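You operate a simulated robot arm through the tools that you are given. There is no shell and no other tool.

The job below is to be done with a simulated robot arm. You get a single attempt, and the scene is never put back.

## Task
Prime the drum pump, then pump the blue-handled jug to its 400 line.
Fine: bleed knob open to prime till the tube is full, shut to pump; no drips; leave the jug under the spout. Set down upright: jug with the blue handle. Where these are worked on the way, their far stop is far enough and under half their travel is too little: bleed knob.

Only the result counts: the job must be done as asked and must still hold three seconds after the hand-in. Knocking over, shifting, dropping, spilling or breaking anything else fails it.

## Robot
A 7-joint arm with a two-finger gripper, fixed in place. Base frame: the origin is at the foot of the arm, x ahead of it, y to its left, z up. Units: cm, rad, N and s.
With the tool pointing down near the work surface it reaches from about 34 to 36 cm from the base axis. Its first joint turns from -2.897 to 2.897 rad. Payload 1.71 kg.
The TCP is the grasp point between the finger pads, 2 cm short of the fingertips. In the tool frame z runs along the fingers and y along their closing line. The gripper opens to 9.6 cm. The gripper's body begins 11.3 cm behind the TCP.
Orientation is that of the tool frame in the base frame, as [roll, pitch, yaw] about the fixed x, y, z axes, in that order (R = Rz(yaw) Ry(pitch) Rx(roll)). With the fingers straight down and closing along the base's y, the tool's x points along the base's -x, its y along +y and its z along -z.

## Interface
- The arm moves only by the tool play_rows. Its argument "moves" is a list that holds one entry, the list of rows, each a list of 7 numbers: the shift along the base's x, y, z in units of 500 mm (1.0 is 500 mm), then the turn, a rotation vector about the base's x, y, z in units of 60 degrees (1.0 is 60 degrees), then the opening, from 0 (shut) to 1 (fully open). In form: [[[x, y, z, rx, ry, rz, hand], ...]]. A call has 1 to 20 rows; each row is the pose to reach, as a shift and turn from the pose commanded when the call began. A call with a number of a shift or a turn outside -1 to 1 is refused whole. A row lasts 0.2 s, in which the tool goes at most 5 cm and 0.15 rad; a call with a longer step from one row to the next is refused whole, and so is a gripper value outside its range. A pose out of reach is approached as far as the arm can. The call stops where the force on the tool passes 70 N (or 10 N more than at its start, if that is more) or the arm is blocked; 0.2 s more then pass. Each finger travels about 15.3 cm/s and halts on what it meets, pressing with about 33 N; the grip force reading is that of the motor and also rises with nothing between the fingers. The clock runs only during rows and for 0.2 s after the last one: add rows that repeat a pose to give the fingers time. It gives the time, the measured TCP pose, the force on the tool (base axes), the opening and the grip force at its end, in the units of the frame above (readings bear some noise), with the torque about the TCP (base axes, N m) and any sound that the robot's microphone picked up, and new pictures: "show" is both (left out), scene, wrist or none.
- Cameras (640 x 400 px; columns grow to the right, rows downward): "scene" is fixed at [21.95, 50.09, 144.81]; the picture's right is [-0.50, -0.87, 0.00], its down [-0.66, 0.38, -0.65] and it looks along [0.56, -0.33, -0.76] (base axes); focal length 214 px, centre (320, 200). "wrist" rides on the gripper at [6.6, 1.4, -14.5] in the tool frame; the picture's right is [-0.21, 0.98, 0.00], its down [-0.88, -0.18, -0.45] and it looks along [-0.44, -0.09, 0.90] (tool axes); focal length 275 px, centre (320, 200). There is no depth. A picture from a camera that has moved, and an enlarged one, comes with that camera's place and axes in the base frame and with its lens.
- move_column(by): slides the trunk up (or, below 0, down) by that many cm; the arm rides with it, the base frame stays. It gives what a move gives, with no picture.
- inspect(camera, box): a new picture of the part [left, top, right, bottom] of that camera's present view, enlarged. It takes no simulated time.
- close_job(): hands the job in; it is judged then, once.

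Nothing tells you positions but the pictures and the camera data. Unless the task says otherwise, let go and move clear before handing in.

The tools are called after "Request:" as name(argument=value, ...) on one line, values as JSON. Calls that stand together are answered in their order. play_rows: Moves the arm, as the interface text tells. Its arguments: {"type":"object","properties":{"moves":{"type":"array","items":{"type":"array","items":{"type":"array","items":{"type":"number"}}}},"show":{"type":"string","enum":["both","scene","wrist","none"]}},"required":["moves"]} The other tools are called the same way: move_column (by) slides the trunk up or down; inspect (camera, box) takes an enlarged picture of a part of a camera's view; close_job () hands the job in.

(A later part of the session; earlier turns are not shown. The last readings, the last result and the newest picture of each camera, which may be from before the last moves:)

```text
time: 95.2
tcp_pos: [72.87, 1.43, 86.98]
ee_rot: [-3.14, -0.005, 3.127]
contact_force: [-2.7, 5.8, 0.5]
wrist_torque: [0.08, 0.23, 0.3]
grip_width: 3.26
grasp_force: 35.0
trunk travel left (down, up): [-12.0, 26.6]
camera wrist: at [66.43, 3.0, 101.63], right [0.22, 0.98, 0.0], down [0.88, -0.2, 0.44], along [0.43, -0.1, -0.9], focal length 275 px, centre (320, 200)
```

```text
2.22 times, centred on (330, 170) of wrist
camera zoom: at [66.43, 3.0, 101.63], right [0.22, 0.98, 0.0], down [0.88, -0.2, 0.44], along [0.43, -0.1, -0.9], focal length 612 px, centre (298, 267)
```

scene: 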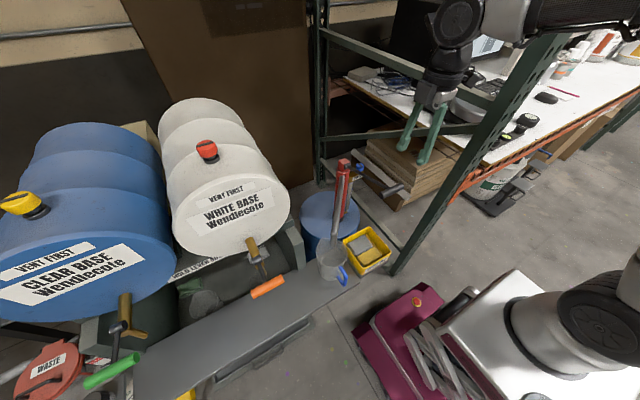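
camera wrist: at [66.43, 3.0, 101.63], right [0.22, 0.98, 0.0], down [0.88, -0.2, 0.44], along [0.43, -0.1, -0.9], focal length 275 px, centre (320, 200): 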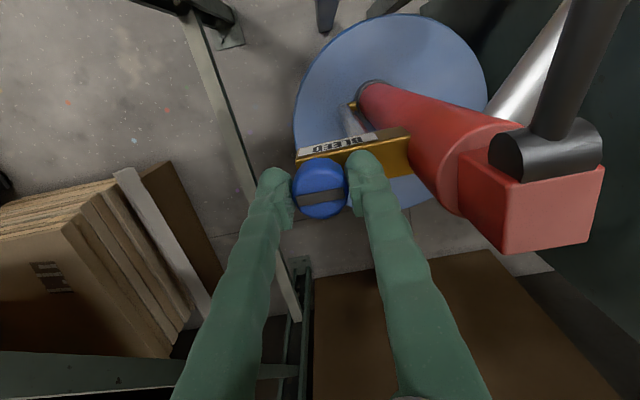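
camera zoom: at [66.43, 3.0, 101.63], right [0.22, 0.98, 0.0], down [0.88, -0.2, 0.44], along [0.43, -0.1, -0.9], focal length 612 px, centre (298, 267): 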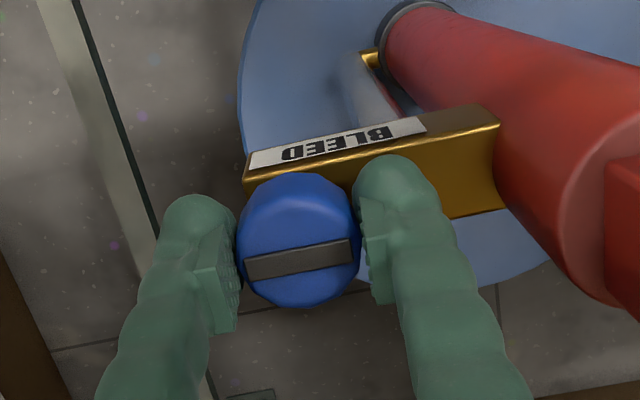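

Request:
play_rows(moves=[[[0, 0, 0, 0, 0, -0.05, 0.2], [0, 0, 0, 0, 0, -0.1, 0.2], [0, 0, 0, 0, 0, -0.1, 0.2]]], show="wrist")

Request:
inspect(camera="wrist", box=[220, 80, 440, 260])

Request:
inspect(camera="scene", box=[310, 150, 390, 290])

```text
time: 96.0
tcp_pos: [72.99, 1.52, 87.19]
ee_rot: [3.141, -0.004, 3.023]
contact_force: [-1.6, 9.4, 2.1]
wrist_torque: [0.15, 0.02, 0.25]
grip_width: 3.25
grasp_force: 34.8
trunk travel left (down, up): [-12.0, 26.6]
camera wrist: at [66.7, 3.66, 101.64], right [0.32, 0.95, 0.0], down [0.85, -0.29, 0.44], along [0.42, -0.14, -0.9], focal length 275 px, centre (320, 200)
```

wrist: 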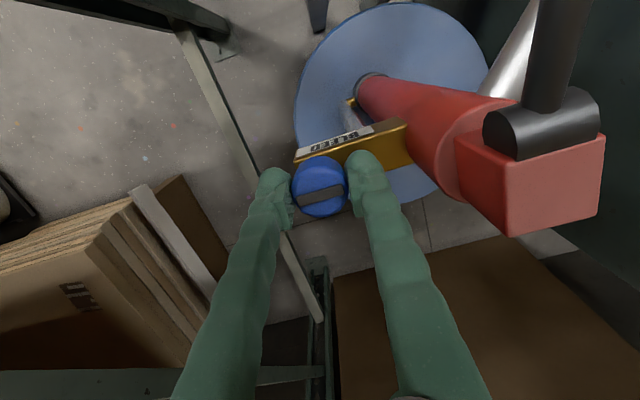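

```text
2.22 times, centred on (330, 170) of wrist
camera zoom: at [66.7, 3.66, 101.64], right [0.32, 0.95, 0.0], down [0.85, -0.29, 0.44], along [0.42, -0.14, -0.9], focal length 612 px, centre (298, 267)
```

zoom: 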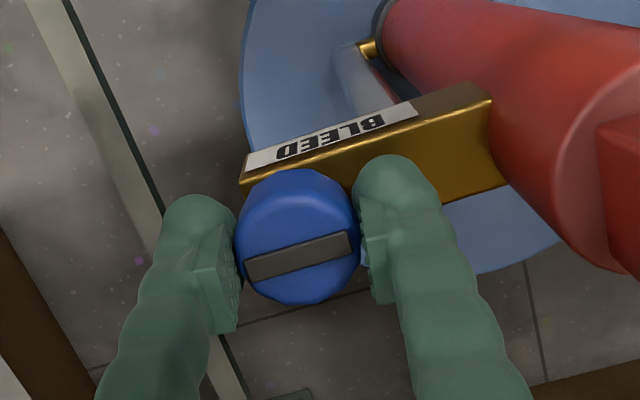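

```text
2.86 times, centred on (350, 220) of scene
camera zoom: at [21.95, 50.09, 144.81], right [-0.5, -0.87, 0.0], down [-0.66, 0.38, -0.65], along [0.56, -0.33, -0.76], focal length 613 px, centre (234, 143)
```

zoom: 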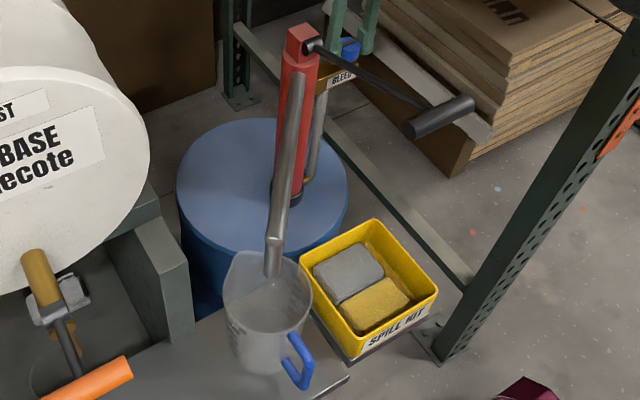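

The knob is at its shut stop again with the bar along the block, and the tube still shows full. I'll release, rise, and swing back toward the lever.

Request:
play_rows(moves=[[[0, 0, 0, 0, 0, 0.03, 0.3], [0, 0, 0, 0, 0, 0.03, 0.5], [0, 0, 0, 0, 0, 0.03, 0.5], [-0.002, 0, 0.03, 0, 0, 0.03, 0.5], [-0.01, 0, 0.08, 0, 0, 0.1, 0.5], [-0.02, 0, 0.14, 0, 0, 0.22, 0.5], [-0.05, 0, 0.21, 0, 0, 0.34, 0.5], [-0.08, 0, 0.28, 0, 0, 0.46, 0.5], [-0.1, 0, 0.34, 0, 0, 0.58, 0.5], [-0.12, 0, 0.4, 0, 0, 0.7, 0.5], [-0.14, 0, 0.44, 0, 0, 0.82, 0.5], [-0.14, 0, 0.44, 0, 0, 0.92, 0.5], [-0.14, 0, 0.44, 0, 0, 0.92, 0.5]]], show="wrist")

```text
time: 98.8
tcp_pos: [65.96, 1.43, 109.26]
ee_rot: [3.139, -0.006, -2.295]
contact_force: [0.0, 0.3, 0.2]
wrist_torque: [0.01, -0.01, 0.01]
grip_width: 4.79
grasp_force: 0.1
trunk travel left (down, up): [-12.0, 26.6]
camera wrist: at [60.52, -2.53, 123.7], right [-0.6, 0.8, 0.0], down [0.72, 0.54, 0.44], along [0.35, 0.26, -0.9], focal length 275 px, centre (320, 200)
```

wrist: 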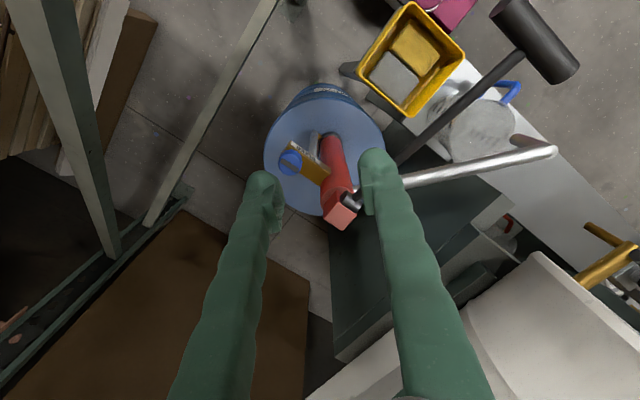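

Request:
play_rows(moves=[[[-0.07, 0.025, 0, 0, 0, 0.138, 0.5], [-0.14, 0.05, 0, 0, 0, 0.276, 0.5], [-0.21, 0.08, 0, 0, 0, 0.414, 0.5], [-0.28, 0.105, 0, 0, 0, 0.552, 0.5], [-0.336, 0.1264, -0.02, 0, 0, 0.692, 0.5], [-0.336, 0.1264, -0.08, 0, 0, 0.692, 0.5], [-0.336, 0.1264, -0.15, 0, 0, 0.692, 0.5], [-0.338, 0.1264, -0.2, 0, 0, 0.692, 0.5], [-0.34, 0.1264, -0.232, 0, 0, 0.692, 0.5], [-0.34, 0.1264, -0.232, 0, 0, 0.692, 0.5]]], show="wrist")

Request:
inspect(camera="wrist", box=[220, 80, 440, 260])

Request:
inspect(camera="scene", box=[300, 220, 370, 300])

```text
time: 101.0
tcp_pos: [48.69, 7.73, 97.57]
ee_rot: [3.141, -0.004, -1.572]
contact_force: [-0.6, -0.5, -0.5]
wrist_torque: [0.01, 0.0, 0.02]
grip_width: 4.78
grasp_force: 0.1
trunk travel left (down, up): [-12.0, 26.6]
camera wrist: at [47.35, 1.3, 112.07], right [-0.98, 0.21, 0.0], down [0.19, 0.88, 0.44], along [0.09, 0.43, -0.9], focal length 275 px, centre (320, 200)
```

wrist: 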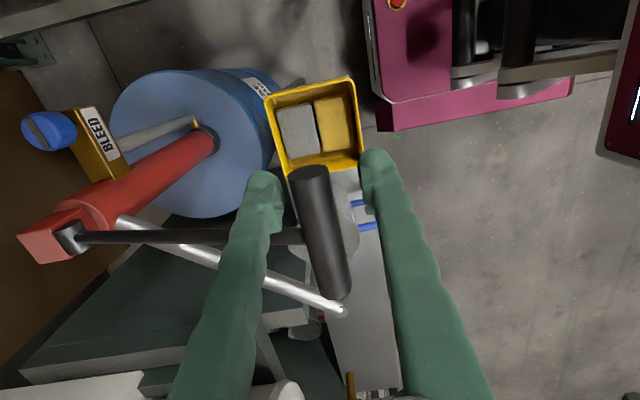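

```text
2.22 times, centred on (330, 170) of wrist
camera zoom: at [47.35, 1.3, 112.07], right [-0.98, 0.21, 0.0], down [0.19, 0.88, 0.44], along [0.09, 0.43, -0.9], focal length 612 px, centre (298, 267)
```

zoom: 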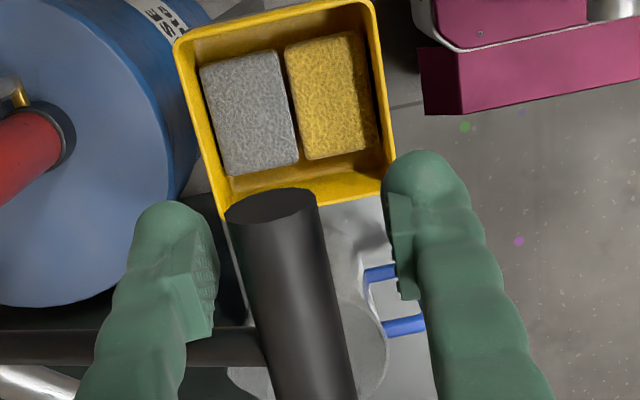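

```text
5.00 times, centred on (335, 260) of scene
camera zoom: at [21.95, 50.09, 144.81], right [-0.5, -0.87, 0.0], down [-0.66, 0.38, -0.65], along [0.56, -0.33, -0.76], focal length 1072 px, centre (245, -100)
```

zoom: 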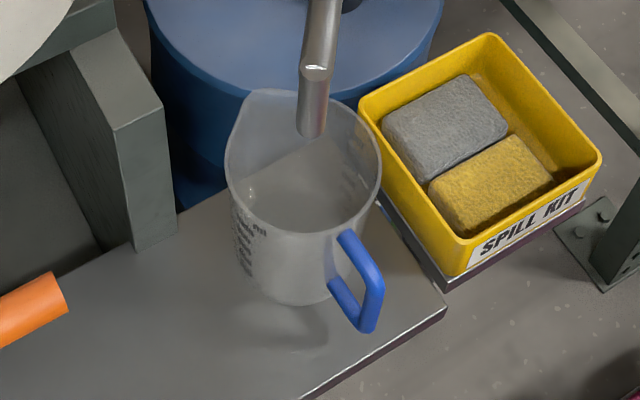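

Request:
inspect(camera="scene", box=[318, 235, 350, 285])

```text
8.00 times, centred on (334, 260) of scene
camera zoom: at [21.95, 50.09, 144.81], right [-0.5, -0.87, 0.0], down [-0.66, 0.38, -0.65], along [0.56, -0.33, -0.76], focal length 1716 px, centre (208, -280)
```

zoom: 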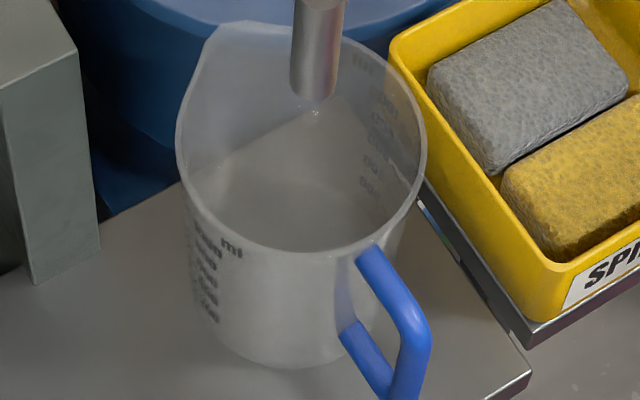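

The jug is empty with clear sight of its scale. I'll grip the lever and do a first half-stroke with the bleed shut to see what comes out of the spout.

Request:
play_rows(moves=[[[0, 0, 0, 0, 0, 0, 0.35], [0, 0, 0, 0, 0, 0, 0.2], [0, 0, 0, 0, 0, 0, 0.1], [0, 0, 0, 0, 0, 0, 0.05], [0, 0, 0, 0, 0, 0, 0.05], [-0.006, 0, -0.033, 0, 0, 0, 0.05], [-0.013, 0, -0.073, 0, 0, 0, 0.05], [-0.018, 0, -0.113, 0, 0, 0, 0.05], [-0.019, 0, -0.133, 0, 0, 0, 0.05], [-0.019, 0, -0.133, 0, 0, 0, 0.05]]], show="wrist")

Request:
inspect(camera="scene", box=[318, 235, 350, 285])

Request:
inspect(camera="scene", box=[330, 150, 410, 220])

```text
time: 103.2
tcp_pos: [47.97, 7.76, 90.83]
ee_rot: [-3.141, -0.004, -1.572]
contact_force: [18.9, -2.8, 4.7]
wrist_torque: [0.11, 0.14, -0.01]
grip_width: 1.7
grasp_force: 35.0
trunk travel left (down, up): [-12.0, 26.6]
camera wrist: at [46.64, 1.3, 105.35], right [-0.98, 0.21, 0.0], down [0.19, 0.88, 0.44], along [0.09, 0.43, -0.9], focal length 275 px, centre (320, 200)
```

wrist: 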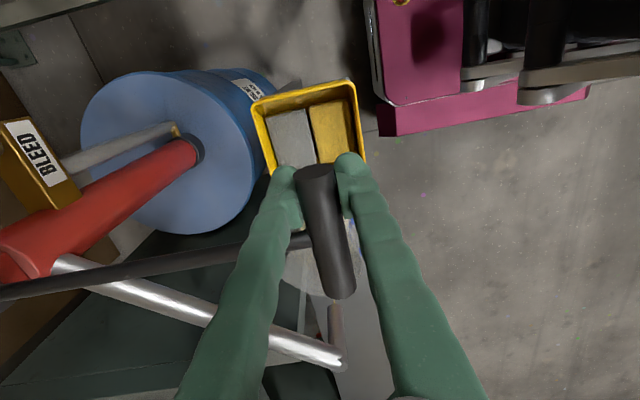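

```text
8.00 times, centred on (334, 260) of scene
camera zoom: at [21.95, 50.09, 144.81], right [-0.5, -0.87, 0.0], down [-0.66, 0.38, -0.65], along [0.56, -0.33, -0.76], focal length 1716 px, centre (208, -280)
```

zoom: 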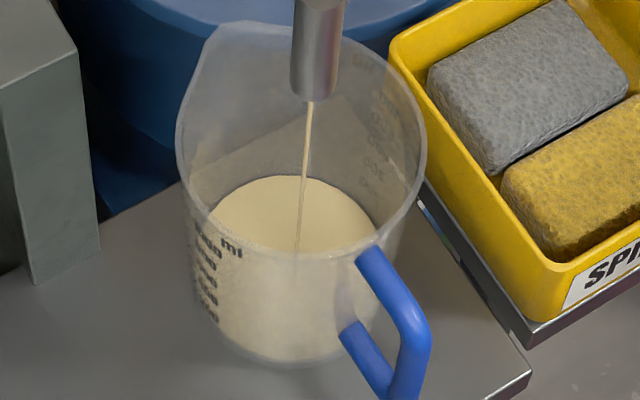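

```text
5.71 times, centred on (370, 185) of scene
camera zoom: at [21.95, 50.09, 144.81], right [-0.5, -0.87, 0.0], down [-0.66, 0.38, -0.65], along [0.56, -0.33, -0.76], focal length 1226 px, centre (34, 286)
```

zoom: 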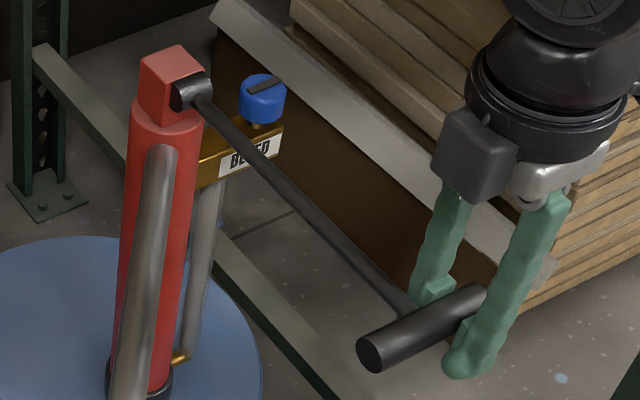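

Liquid is already running into the jug. I need an accurate reading before moving any more, so I'll zoom in on the scale.

Request:
inspect(camera="scene", box=[327, 258, 341, 282])

Request:
inspect(camera="scene", box=[334, 238, 350, 268])

```text
16.00 times, centred on (334, 270) of scene
camera zoom: at [21.95, 50.09, 144.81], right [-0.5, -0.87, 0.0], down [-0.66, 0.38, -0.65], along [0.56, -0.33, -0.76], focal length 3432 px, centre (96, -920)
```

zoom: 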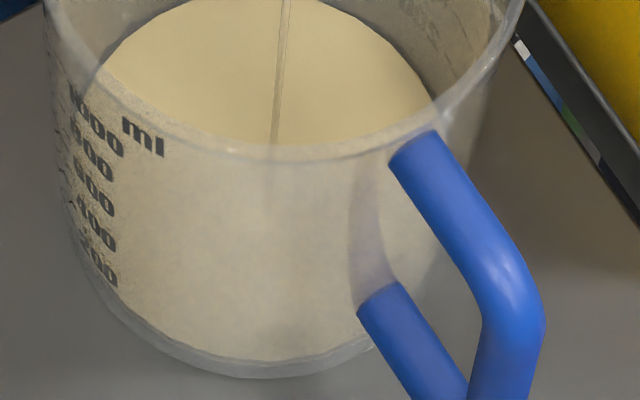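

```text
13.33 times, centred on (342, 253) of scene
camera zoom: at [21.95, 50.09, 144.81], right [-0.5, -0.87, 0.0], down [-0.66, 0.38, -0.65], along [0.56, -0.33, -0.76], focal length 2860 px, centre (27, -507)
```

zoom: 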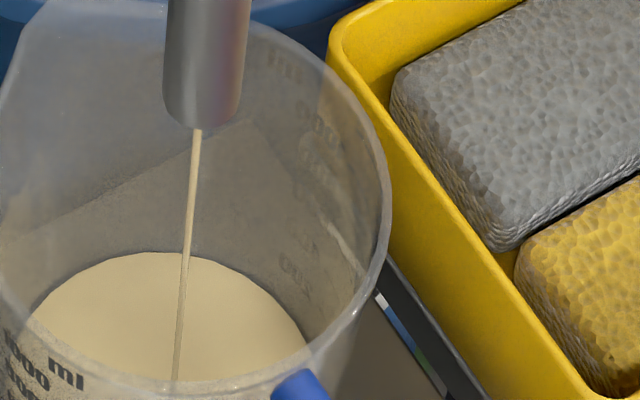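

The surface is still low in the jug. I'll hold still briefly to let the stream stop and look again.

Request:
play_rows(moves=[[[0, 0, 0, 0, 0, 0, 0.05], [0, 0, 0, 0, 0, 0, 0.05], [0, 0, 0, 0, 0, 0, 0.05]]], show="none")

Request:
inspect(camera="scene", box=[334, 238, 350, 268])

Request:
inspect(camera="scene", box=[327, 258, 341, 282])

```text
time: 104.0
tcp_pos: [47.98, 7.79, 90.89]
ee_rot: [3.14, -0.004, -1.573]
contact_force: [23.1, -1.3, 5.2]
wrist_torque: [0.16, 0.28, 0.03]
grip_width: 1.7
grasp_force: 34.6
trunk travel left (down, up): [-12.0, 26.6]
```

```text
13.33 times, centred on (342, 253) of scene
camera zoom: at [21.95, 50.09, 144.81], right [-0.5, -0.87, 0.0], down [-0.66, 0.38, -0.65], along [0.56, -0.33, -0.76], focal length 2860 px, centre (27, -507)
```

zoom: 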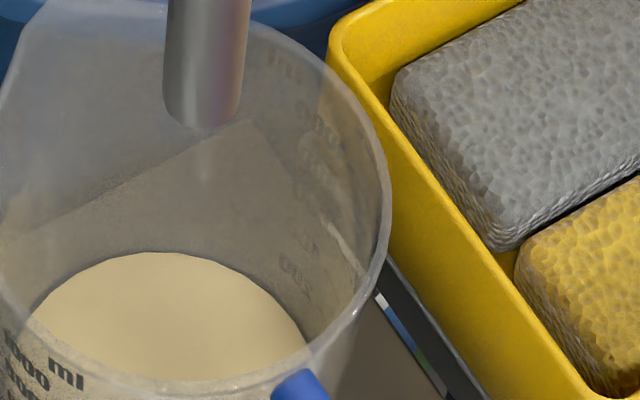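

```text
16.00 times, centred on (334, 270) of scene
camera zoom: at [21.95, 50.09, 144.81], right [-0.5, -0.87, 0.0], down [-0.66, 0.38, -0.65], along [0.56, -0.33, -0.76], focal length 3432 px, centre (96, -920)
```

zoom: 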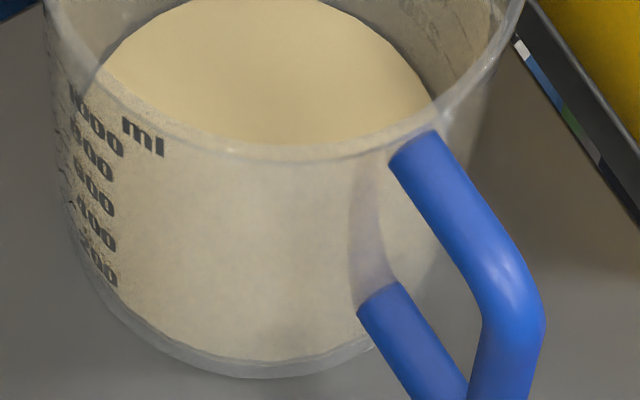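

Request:
inspect(camera="scene", box=[340, 238, 351, 262])

Request:
inspect(camera="wrist", box=[280, 190, 400, 330])

```text
16.00 times, centred on (346, 250) of scene
camera zoom: at [21.95, 50.09, 144.81], right [-0.5, -0.87, 0.0], down [-0.66, 0.38, -0.65], along [0.56, -0.33, -0.76], focal length 3432 px, centre (-88, -600)
```

zoom: 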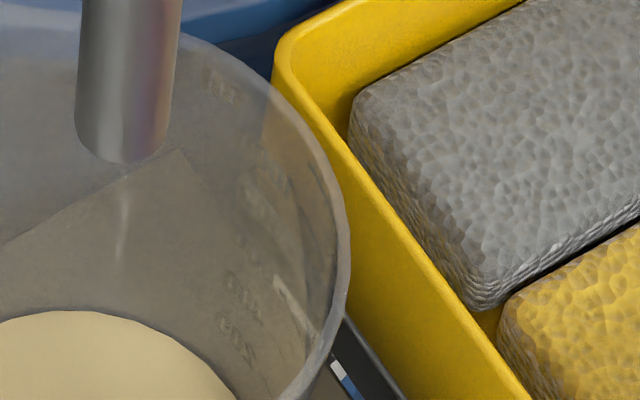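

```text
2.86 times, centred on (340, 260) of wrist
camera zoom: at [46.65, 1.3, 105.35], right [-0.98, 0.21, 0.0], down [0.19, 0.88, 0.44], along [0.09, 0.43, -0.9], focal length 786 px, centre (263, 29)
```

zoom: 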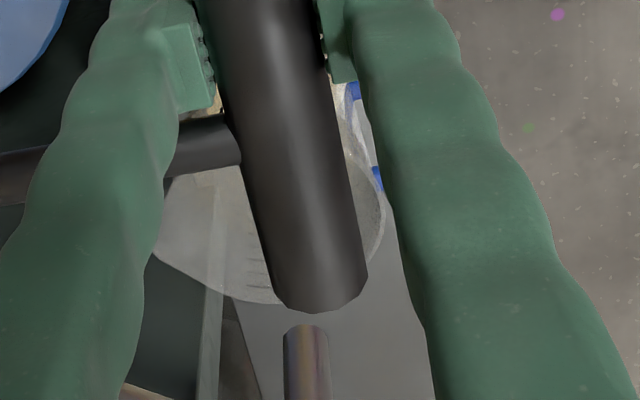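

The flow stops at once when the lever stops, with no drip, so the amount follows the stroke. I'll finish this down-stroke and read the level again.

Request:
play_rows(moves=[[[0.003, 0, -0.02, 0, 0, 0, 0.05], [0.005, 0, -0.04, 0, 0, 0, 0.05], [0.007, 0, -0.06, 0, 0, 0, 0.05], [0.011, 0, -0.09, 0, 0, 0, 0.05], [0.016, 0, -0.116, 0, 0, 0, 0.05], [0.016, 0, -0.116, 0, 0, 0, 0.05]]], show="none")

Request:
inspect(camera="scene", box=[334, 238, 350, 268])

Request:
inspect(camera="scene", box=[336, 246, 350, 262])

```text
time: 105.4
tcp_pos: [48.76, 7.83, 84.93]
ee_rot: [3.137, -0.004, -1.572]
contact_force: [13.0, -1.3, 8.7]
wrist_torque: [0.02, 0.23, 0.02]
grip_width: 1.7
grasp_force: 35.4
trunk travel left (down, up): [-12.0, 26.6]
```

```text
13.33 times, centred on (342, 253) of scene
camera zoom: at [21.95, 50.09, 144.81], right [-0.5, -0.87, 0.0], down [-0.66, 0.38, -0.65], along [0.56, -0.33, -0.76], focal length 2860 px, centre (27, -507)
```

zoom: 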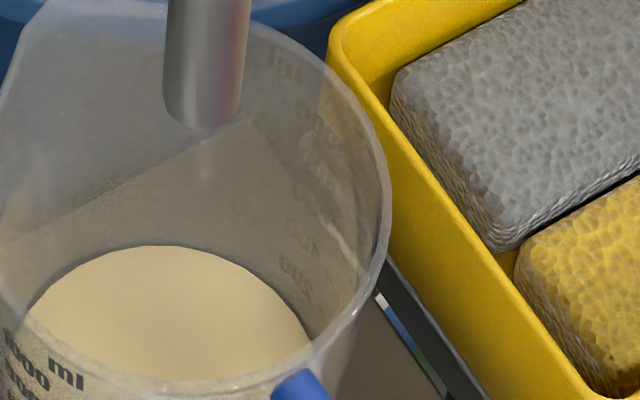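

```text
16.00 times, centred on (343, 254) of scene
camera zoom: at [21.95, 50.09, 144.81], right [-0.5, -0.87, 0.0], down [-0.66, 0.38, -0.65], along [0.56, -0.33, -0.76], focal length 3432 px, centre (-48, -664)
```

zoom: 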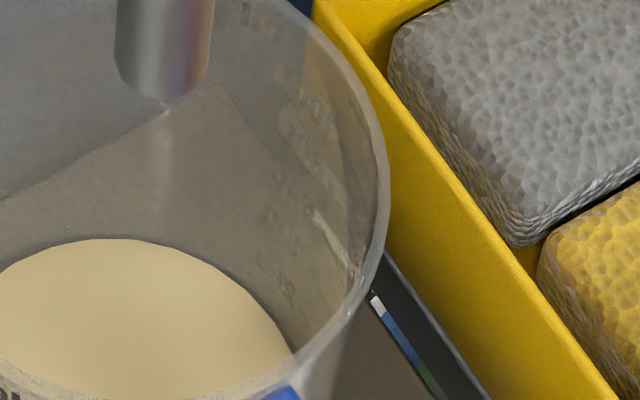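

The surface rose about 0.4 cm for the second half, so one full stroke delivers roughly 80 ml. I'll do one complete up-and-down cycle and check.

Request:
play_rows(moves=[[[-0.008, 0, 0.026, 0, 0, 0, 0.05], [-0.013, 0, 0.056, 0, 0, 0, 0.05], [-0.016, 0, 0.096, 0, 0, 0, 0.05], [-0.015, 0, 0.136, 0, 0, 0, 0.05], [-0.01, 0, 0.176, 0, 0, 0, 0.05], [-0.003, 0, 0.216, 0, 0, 0, 0.05], [0.003, 0, 0.248, 0, 0, 0, 0.05], [0.003, 0, 0.25, 0, 0, 0, 0.05], [-0.003, 0, 0.216, 0, 0, 0, 0.05], [-0.01, 0, 0.176, 0, 0, 0, 0.05], [-0.015, 0, 0.136, 0, 0, 0, 0.05], [-0.016, 0, 0.096, 0, 0, 0, 0.05], [-0.013, 0, 0.056, 0, 0, 0, 0.05], [-0.007, 0, 0.026, 0, 0, 0, 0.05], [0.0, 0, 0.0, 0, 0, 0, 0.05], [0.0, 0, 0.0, 0, 0, 0, 0.05]]], show="wrist")

Request:
inspect(camera="scene", box=[334, 238, 350, 268])

Request:
inspect(camera="scene", box=[300, 150, 420, 300])

```text
time: 108.8
tcp_pos: [48.73, 7.74, 85.15]
ee_rot: [3.139, -0.004, -1.57]
contact_force: [17.0, 1.6, 10.1]
wrist_torque: [0.17, 0.25, -0.01]
grip_width: 1.69
grasp_force: 35.8
trunk travel left (down, up): [-12.0, 26.6]
camera wrist: at [47.33, 1.36, 99.61], right [-0.98, 0.21, 0.0], down [0.19, 0.88, 0.44], along [0.09, 0.43, -0.9], focal length 275 px, centre (320, 200)
```

wrist: 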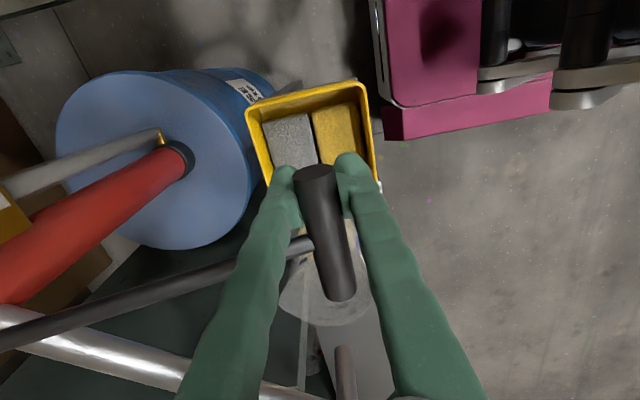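

```text
13.33 times, centred on (342, 253) of scene
camera zoom: at [21.95, 50.09, 144.81], right [-0.5, -0.87, 0.0], down [-0.66, 0.38, -0.65], along [0.56, -0.33, -0.76], focal length 2860 px, centre (27, -507)
```

zoom: 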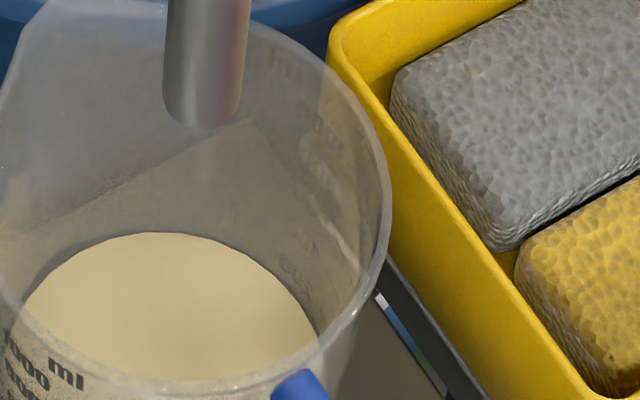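

```text
2.67 times, centred on (360, 225) of scene
camera zoom: at [21.95, 50.09, 144.81], right [-0.5, -0.87, 0.0], down [-0.66, 0.38, -0.65], along [0.56, -0.33, -0.76], focal length 572 px, centre (213, 133)
```

zoom: 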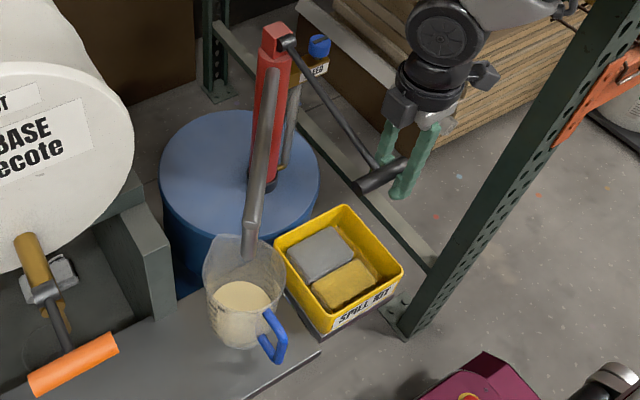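

The jug gains about 85 ml per full stroke and everything holds steady. Third stroke.

Request:
play_rows(moves=[[[-0.008, 0, 0.026, 0, 0, 0, 0.05], [-0.013, 0, 0.056, 0, 0, 0, 0.05], [-0.016, 0, 0.096, 0, 0, 0, 0.05], [-0.015, 0, 0.136, 0, 0, 0, 0.05], [-0.01, 0, 0.176, 0, 0, 0, 0.05], [-0.003, 0, 0.216, 0, 0, 0, 0.05], [0.003, 0, 0.248, 0, 0, 0, 0.05], [0.003, 0, 0.25, 0, 0, 0, 0.05], [-0.003, 0, 0.216, 0, 0, 0, 0.05], [-0.01, 0, 0.176, 0, 0, 0, 0.05], [-0.015, 0, 0.136, 0, 0, 0, 0.05], [-0.016, 0, 0.096, 0, 0, 0, 0.05], [-0.013, 0, 0.056, 0, 0, 0, 0.05], [-0.007, 0, 0.026, 0, 0, 0, 0.05], [0.0, 0, 0.0, 0, 0, 0, 0.05], [0.0, 0, 0.0, 0, 0, 0, 0.05]]], show="none")

Request:
inspect(camera="scene", box=[334, 238, 350, 268])

Request:
inspect(camera="scene", box=[340, 242, 350, 258])

Request:
inspect(camera="scene", box=[327, 258, 341, 282])

```text
time: 112.2
tcp_pos: [48.64, 7.81, 84.97]
ee_rot: [3.139, -0.004, -1.573]
contact_force: [5.6, -1.6, 7.8]
wrist_torque: [0.18, 0.18, -0.02]
grip_width: 1.68
grasp_force: 35.2
trunk travel left (down, up): [-12.0, 26.6]
```

```text
13.33 times, centred on (342, 253) of scene
camera zoom: at [21.95, 50.09, 144.81], right [-0.5, -0.87, 0.0], down [-0.66, 0.38, -0.65], along [0.56, -0.33, -0.76], focal length 2860 px, centre (27, -507)
```

zoom: 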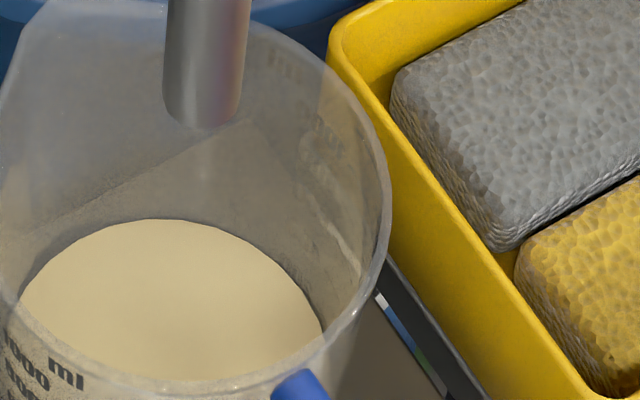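

```text
16.00 times, centred on (345, 250) of scene
camera zoom: at [21.95, 50.09, 144.81], right [-0.5, -0.87, 0.0], down [-0.66, 0.38, -0.65], along [0.56, -0.33, -0.76], focal length 3432 px, centre (-80, -600)
```

zoom: 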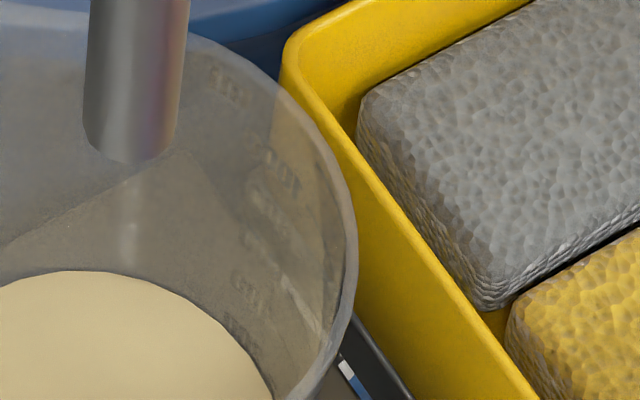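

```text
16.00 times, centred on (334, 270) of scene
camera zoom: at [21.95, 50.09, 144.81], right [-0.5, -0.87, 0.0], down [-0.66, 0.38, -0.65], along [0.56, -0.33, -0.76], focal length 3432 px, centre (96, -920)
```

zoom: 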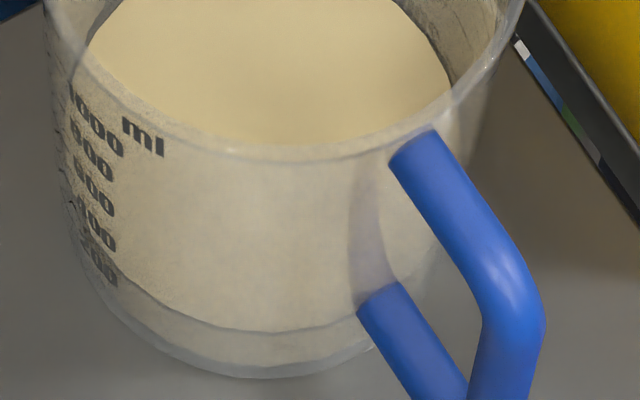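

Request:
inspect(camera="scene", box=[328, 262, 338, 280])

Request:
inspect(camera="scene", box=[326, 262, 332, 280])

```text
16.00 times, centred on (333, 271) of scene
camera zoom: at [21.95, 50.09, 144.81], right [-0.5, -0.87, 0.0], down [-0.66, 0.38, -0.65], along [0.56, -0.33, -0.76], focal length 3432 px, centre (112, -936)
```

zoom: 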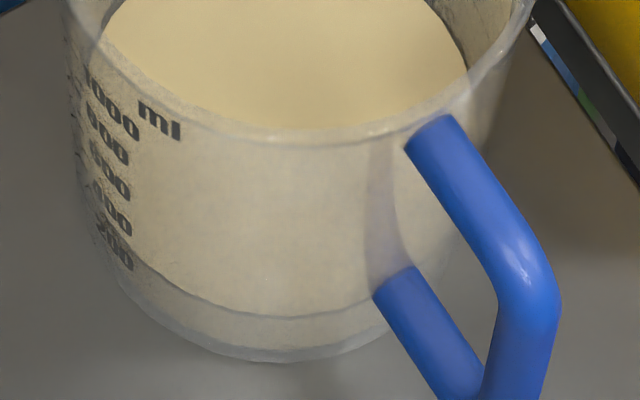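

```text
16.00 times, centred on (329, 271) of scene
camera zoom: at [21.95, 50.09, 144.81], right [-0.5, -0.87, 0.0], down [-0.66, 0.38, -0.65], along [0.56, -0.33, -0.76], focal length 3432 px, centre (176, -936)
```

zoom: 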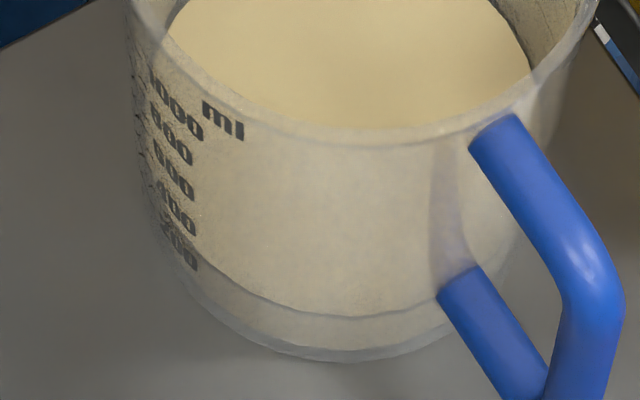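

The front contact line of the liquid reads about 245 ml now (three strokes of roughly 82 ml). One more full stroke should bring it to about 325.

Request:
play_rows(moves=[[[-0.008, 0, 0.026, 0, 0, 0, 0.05], [-0.013, 0, 0.056, 0, 0, 0, 0.05], [-0.016, 0, 0.096, 0, 0, 0, 0.05], [-0.015, 0, 0.136, 0, 0, 0, 0.05], [-0.01, 0, 0.176, 0, 0, 0, 0.05], [-0.003, 0, 0.216, 0, 0, 0, 0.05], [0.003, 0, 0.248, 0, 0, 0, 0.05], [0.003, 0, 0.25, 0, 0, 0, 0.05], [-0.003, 0, 0.216, 0, 0, 0, 0.05], [-0.01, 0, 0.176, 0, 0, 0, 0.05], [-0.015, 0, 0.136, 0, 0, 0, 0.05], [-0.016, 0, 0.096, 0, 0, 0, 0.05], [-0.013, 0, 0.056, 0, 0, 0, 0.05], [-0.007, 0, 0.026, 0, 0, 0, 0.05], [0.0, 0, 0.0, 0, 0, 0, 0.05], [0.0, 0, 0.0, 0, 0, 0, 0.05]]], show="wrist")

Request:
inspect(camera="scene", box=[334, 238, 350, 268])

Request:
inspect(camera="scene", box=[326, 262, 332, 280])

```text
time: 115.6
tcp_pos: [48.66, 7.81, 85.19]
ee_rot: [3.14, -0.003, -1.573]
contact_force: [15.1, 0.2, 8.7]
wrist_torque: [0.06, 0.33, 0.03]
grip_width: 1.67
grasp_force: 34.6
trunk travel left (down, up): [-12.0, 26.6]
camera wrist: at [47.23, 1.34, 99.61], right [-0.98, 0.21, 0.0], down [0.19, 0.88, 0.44], along [0.09, 0.43, -0.9], focal length 275 px, centre (320, 200)
```

wrist: 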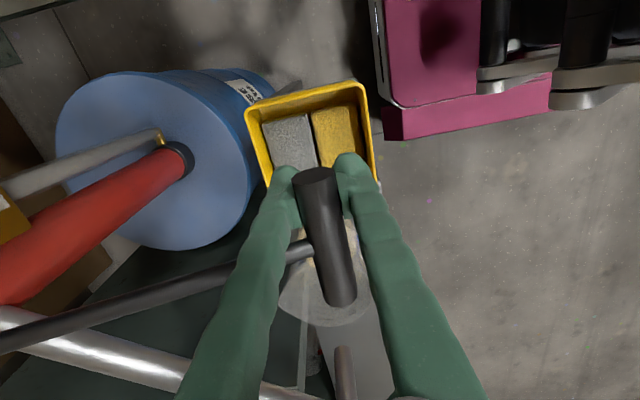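

```text
13.33 times, centred on (342, 253) of scene
camera zoom: at [21.95, 50.09, 144.81], right [-0.5, -0.87, 0.0], down [-0.66, 0.38, -0.65], along [0.56, -0.33, -0.76], focal length 2860 px, centre (27, -507)
```

zoom: 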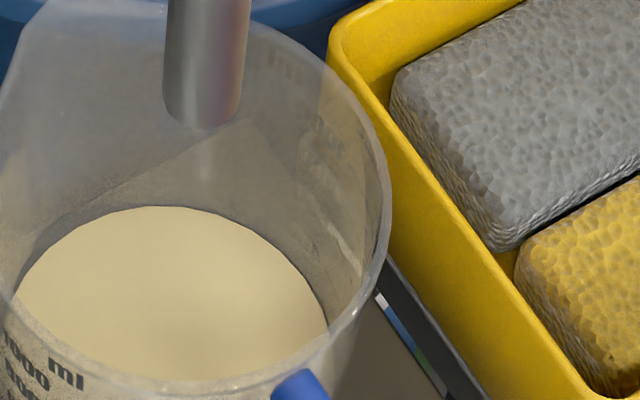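

```text
16.00 times, centred on (329, 271) of scene
camera zoom: at [21.95, 50.09, 144.81], right [-0.5, -0.87, 0.0], down [-0.66, 0.38, -0.65], along [0.56, -0.33, -0.76], focal length 3432 px, centre (176, -936)
```

zoom: 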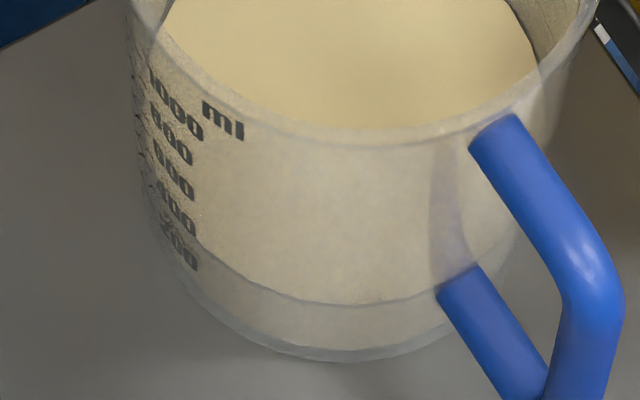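

About 325 ml now. I'll do roughly 60% of a fifth stroke, then let go and look at the scale from the side before topping up.

Request:
play_rows(moves=[[[-0.008, 0, 0.026, 0, 0, 0, 0.05], [-0.013, 0, 0.056, 0, 0, 0, 0.05], [-0.016, 0, 0.096, 0, 0, 0, 0.05], [-0.015, 0, 0.136, 0, 0, 0, 0.05], [-0.01, 0, 0.176, 0, 0, 0, 0.05], [-0.003, 0, 0.216, 0, 0, 0, 0.05], [0.003, 0, 0.248, 0, 0, 0, 0.05], [0.003, 0, 0.25, 0, 0, 0, 0.05], [-0.003, 0, 0.216, 0, 0, 0, 0.05], [-0.01, 0, 0.176, 0, 0, 0, 0.05], [-0.015, 0, 0.136, 0, 0, 0, 0.05], [-0.016, 0, 0.106, 0, 0, 0, 0.05], [-0.016, 0, 0.106, 0, 0, 0, 0.05], [-0.016, 0, 0.106, 0, 0, 0, 0.05]]], show="none")

Request:
inspect(camera="scene", box=[334, 238, 350, 268])

Request:
inspect(camera="scene", box=[326, 262, 332, 280])

```text
time: 118.6
tcp_pos: [48.07, 7.8, 90.14]
ee_rot: [3.14, -0.003, -1.573]
contact_force: [19.1, -4.0, 4.3]
wrist_torque: [-0.05, 0.24, -0.01]
grip_width: 1.71
grasp_force: 35.1
trunk travel left (down, up): [-12.0, 26.6]
```

```text
13.33 times, centred on (342, 253) of scene
camera zoom: at [21.95, 50.09, 144.81], right [-0.5, -0.87, 0.0], down [-0.66, 0.38, -0.65], along [0.56, -0.33, -0.76], focal length 2860 px, centre (27, -507)
```

zoom: 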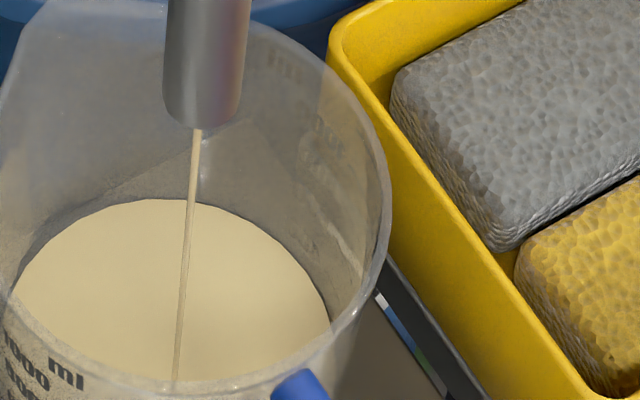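

```text
16.00 times, centred on (329, 271) of scene
camera zoom: at [21.95, 50.09, 144.81], right [-0.5, -0.87, 0.0], down [-0.66, 0.38, -0.65], along [0.56, -0.33, -0.76], focal length 3432 px, centre (176, -936)
```

zoom: 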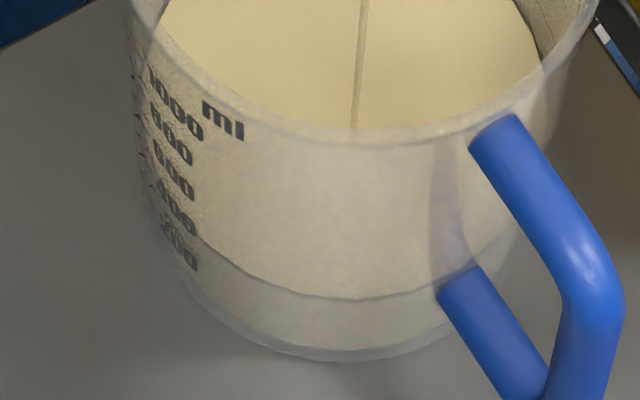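

By my estimate the jug is near 370 ml. I'll let the lever rise, release it, and move the hand to the near side for a low-angle view of the scale.

Request:
play_rows(moves=[[[0, 0, 0, 0, 0, 0, 0.05], [0.001, 0, 0.03, 0, 0, 0, 0.05], [0.006, 0, 0.07, 0, 0, 0, 0.05], [0.013, 0, 0.11, 0, 0, 0, 0.05], [0.019, 0, 0.142, 0, 0, 0, 0.05], [0.019, 0, 0.142, 0, 0, 0, 0.2], [0.019, 0, 0.142, 0, 0, 0, 0.4], [0.019, 0, 0.142, 0, 0, 0, 0.5], [0.019, 0, 0.2, 0, 0, 0, 0.5], [0.019, 0, 0.28, 0, 0, 0, 0.5], [0.0, -0.01, 0.36, 0, 0, 0, 0.5], [-0.06, -0.03, 0.4, 0, 0, 0, 0.5], [-0.13, -0.06, 0.4, 0, 0, 0, 0.5], [-0.2, -0.09, 0.4, 0, 0, 0, 0.5], [-0.24, -0.11, 0.4, 0, 0, 0, 0.5], [-0.24, -0.11, 0.4, 0, 0, 0, 0.5]]])

Request:
inspect(camera="scene", box=[300, 140, 420, 300])

```text
time: 122.0
tcp_pos: [35.97, 2.21, 110.52]
ee_rot: [3.139, -0.004, -1.57]
contact_force: [-0.2, 0.2, 0.4]
wrist_torque: [-0.02, 0.02, 0.02]
grip_width: 4.8
grasp_force: 0.0
trunk travel left (down, up): [-12.0, 26.6]
camera wrist: at [34.56, -4.27, 125.06], right [-0.98, 0.21, 0.0], down [0.19, 0.88, 0.44], along [0.09, 0.43, -0.9], focal length 275 px, centre (320, 200)
```

scene: 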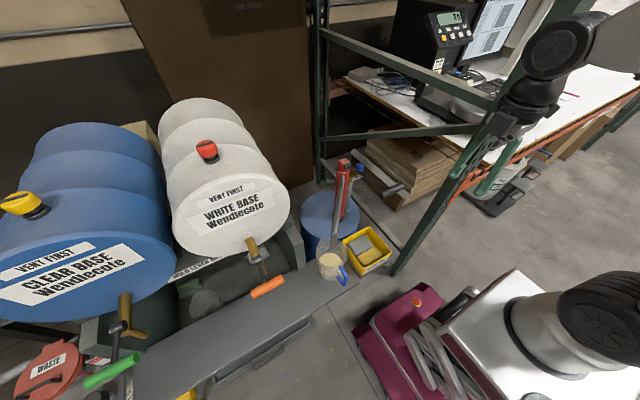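
wrist: 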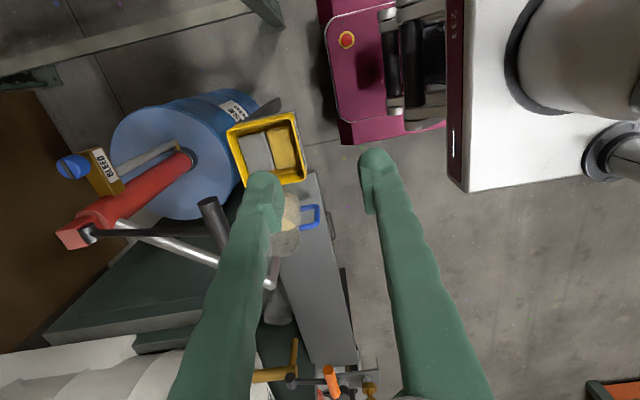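

```text
2.50 times, centred on (360, 220) of scene
camera zoom: at [21.95, 50.09, 144.81], right [-0.5, -0.87, 0.0], down [-0.66, 0.38, -0.65], along [0.56, -0.33, -0.76], focal length 536 px, centre (220, 150)
```

zoom: 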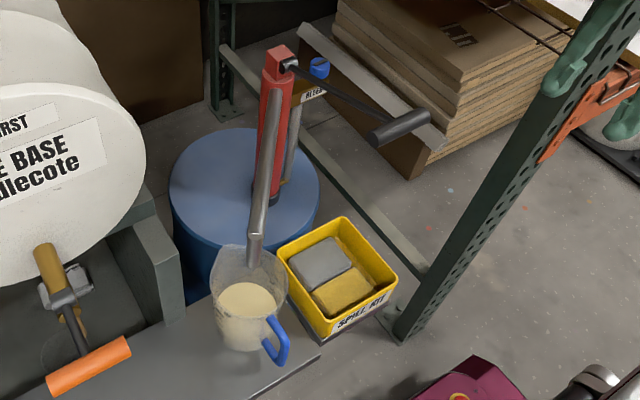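

Request:
play_rows(moves=[[[0, 0, -0.05, 0, 0, -0.137, 0.5], [0, 0, -0.1, 0, 0, -0.275, 0.5], [0, 0, -0.15, 0, 0, -0.412, 0.5], [0, 0, -0.2, 0, 0, -0.55, 0.5], [0, 0, -0.2, 0, 0, -0.55, 0.5]]], show="none")

Request:
play_rows(moves=[[[0.005, 0.01, -0.04, 0.107, -0.069, 0, 0.5], [0.01, 0.02, -0.1, 0.214, -0.139, 0, 0.5], [0.02, 0.04, -0.16, 0.32, -0.208, 0, 0.5], [0.03, 0.06, -0.22, 0.427, -0.277, 0, 0.5], [0.05, 0.08, -0.28, 0.534, -0.347, 0, 0.5], [0.068, 0.09, -0.34, 0.641, -0.416, 0, 0.5], [0.068, 0.09, -0.4, 0.641, -0.416, 0, 0.5], [0.068, 0.09, -0.47, 0.641, -0.416, 0, 0.5], [0.068, 0.09, -0.47, 0.641, -0.416, 0, 0.5]]])

```text
time: 123.2
tcp_pos: [35.79, 2.17, 100.19]
ee_rot: [3.14, -0.002, -2.149]
contact_force: [-0.6, -0.3, -0.1]
wrist_torque: [0.0, 0.01, -0.02]
grip_width: 4.83
grasp_force: 0.0
trunk travel left (down, up): [-12.0, 26.6]
```

```text
time: 125.2
tcp_pos: [39.13, 6.58, 76.71]
ee_rot: [3.135, 0.797, -2.155]
contact_force: [-0.5, -1.4, -0.7]
wrist_torque: [0.06, 0.0, 0.02]
grip_width: 4.8
grasp_force: 0.0
out of reach, approached as far as the arm can: row 5, 6
trunk travel left (down, up): [-12.0, 26.6]
camera wrist: at [29.84, -5.15, 82.22], right [-0.74, 0.66, 0.15], down [0.32, 0.14, 0.94], along [0.59, 0.74, -0.31], focal length 275 px, centre (320, 200)
```

scene: 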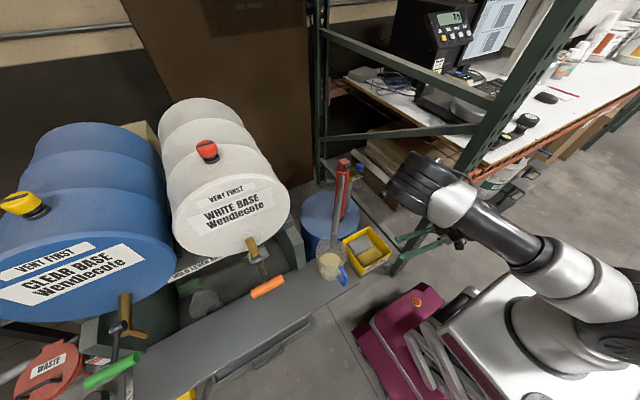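
wrist: 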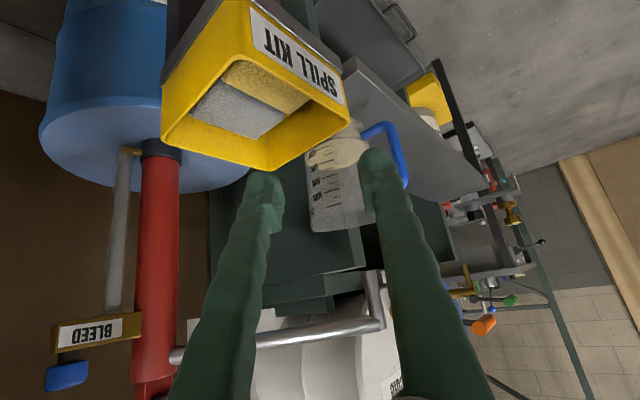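

Request:
inspect(camera="wrist", box=[300, 110, 410, 240])

Request:
inspect(camera="wrist", box=[300, 120, 380, 210])

```text
3.08 times, centred on (355, 175) of wrist
camera zoom: at [29.84, -5.15, 82.22], right [-0.74, 0.66, 0.15], down [0.32, 0.14, 0.94], along [0.59, 0.74, -0.31], focal length 847 px, centre (212, 277)
```

zoom: 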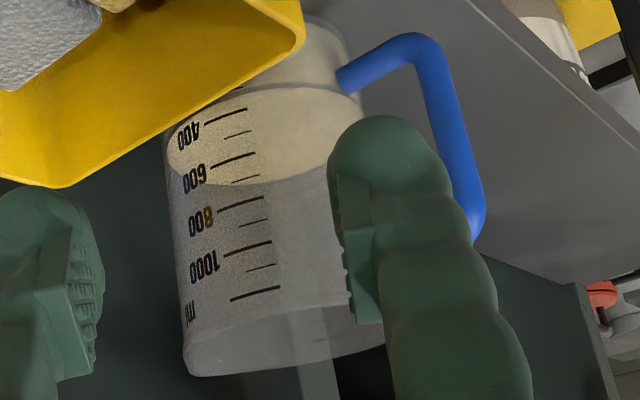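

```text
4.44 times, centred on (340, 165) of wrist
camera zoom: at [29.84, -5.15, 82.22], right [-0.74, 0.66, 0.15], down [0.32, 0.14, 0.94], along [0.59, 0.74, -0.31], focal length 1224 px, centre (231, 356)
```

zoom: 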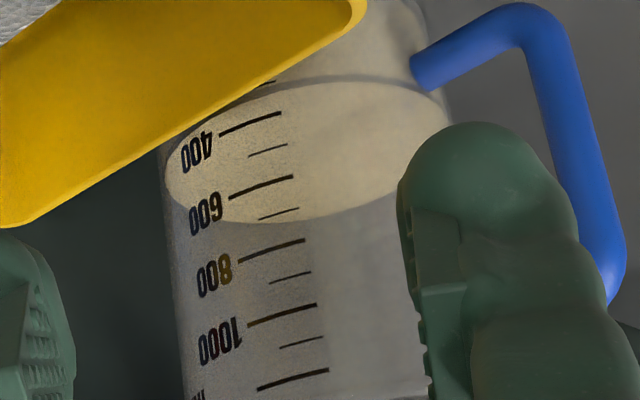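

Request:
inspect(camera="wrist", box=[335, 130, 375, 160])

```text
13.33 times, centred on (355, 145) of wrist
camera zoom: at [29.84, -5.15, 82.22], right [-0.74, 0.66, 0.15], down [0.32, 0.14, 0.94], along [0.59, 0.74, -0.31], focal length 3670 px, centre (-147, 933)
```

zoom: 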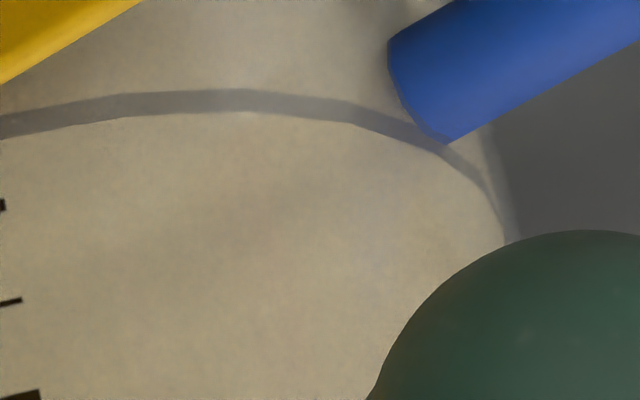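

This side view is excellent: the liquid's front edge sits a little above the 300 mark and about 1 cm below the 400 line, so roughly 320 ml. About nine-tenths of a stroke remains. I'll go back to the lever the way I came.

Request:
play_rows(moves=[[[0, 0, 0.07, 0, 0, 0, 0.5], [-0.005, -0.005, 0.14, -0.05, 0.03, 0, 0.5], [-0.018, -0.01, 0.19, -0.15, 0.098, 0, 0.5], [-0.038, -0.03, 0.25, -0.257, 0.167, 0, 0.5], [-0.048, -0.05, 0.31, -0.364, 0.236, 0, 0.5], [-0.058, -0.07, 0.37, -0.47, 0.306, 0, 0.5], [-0.068, -0.09, 0.43, -0.577, 0.375, 0, 0.5], [-0.068, -0.09, 0.5, -0.641, 0.416, 0, 0.5], [-0.068, -0.09, 0.58, -0.641, 0.416, 0, 0.5], [-0.068, -0.09, 0.66, -0.641, 0.416, 0, 0.5], [-0.068, -0.09, 0.66, -0.641, 0.416, 0, 0.5]]], show="none")

```text
time: 127.6
tcp_pos: [36.09, 2.36, 109.89]
ee_rot: [-3.141, -0.004, -2.146]
contact_force: [-0.3, -0.2, -0.4]
wrist_torque: [-0.01, -0.03, 0.02]
grip_width: 4.8
grasp_force: 0.0
out of reach, approached as far as the arm can: row 2
trunk travel left (down, up): [-12.0, 26.6]
```

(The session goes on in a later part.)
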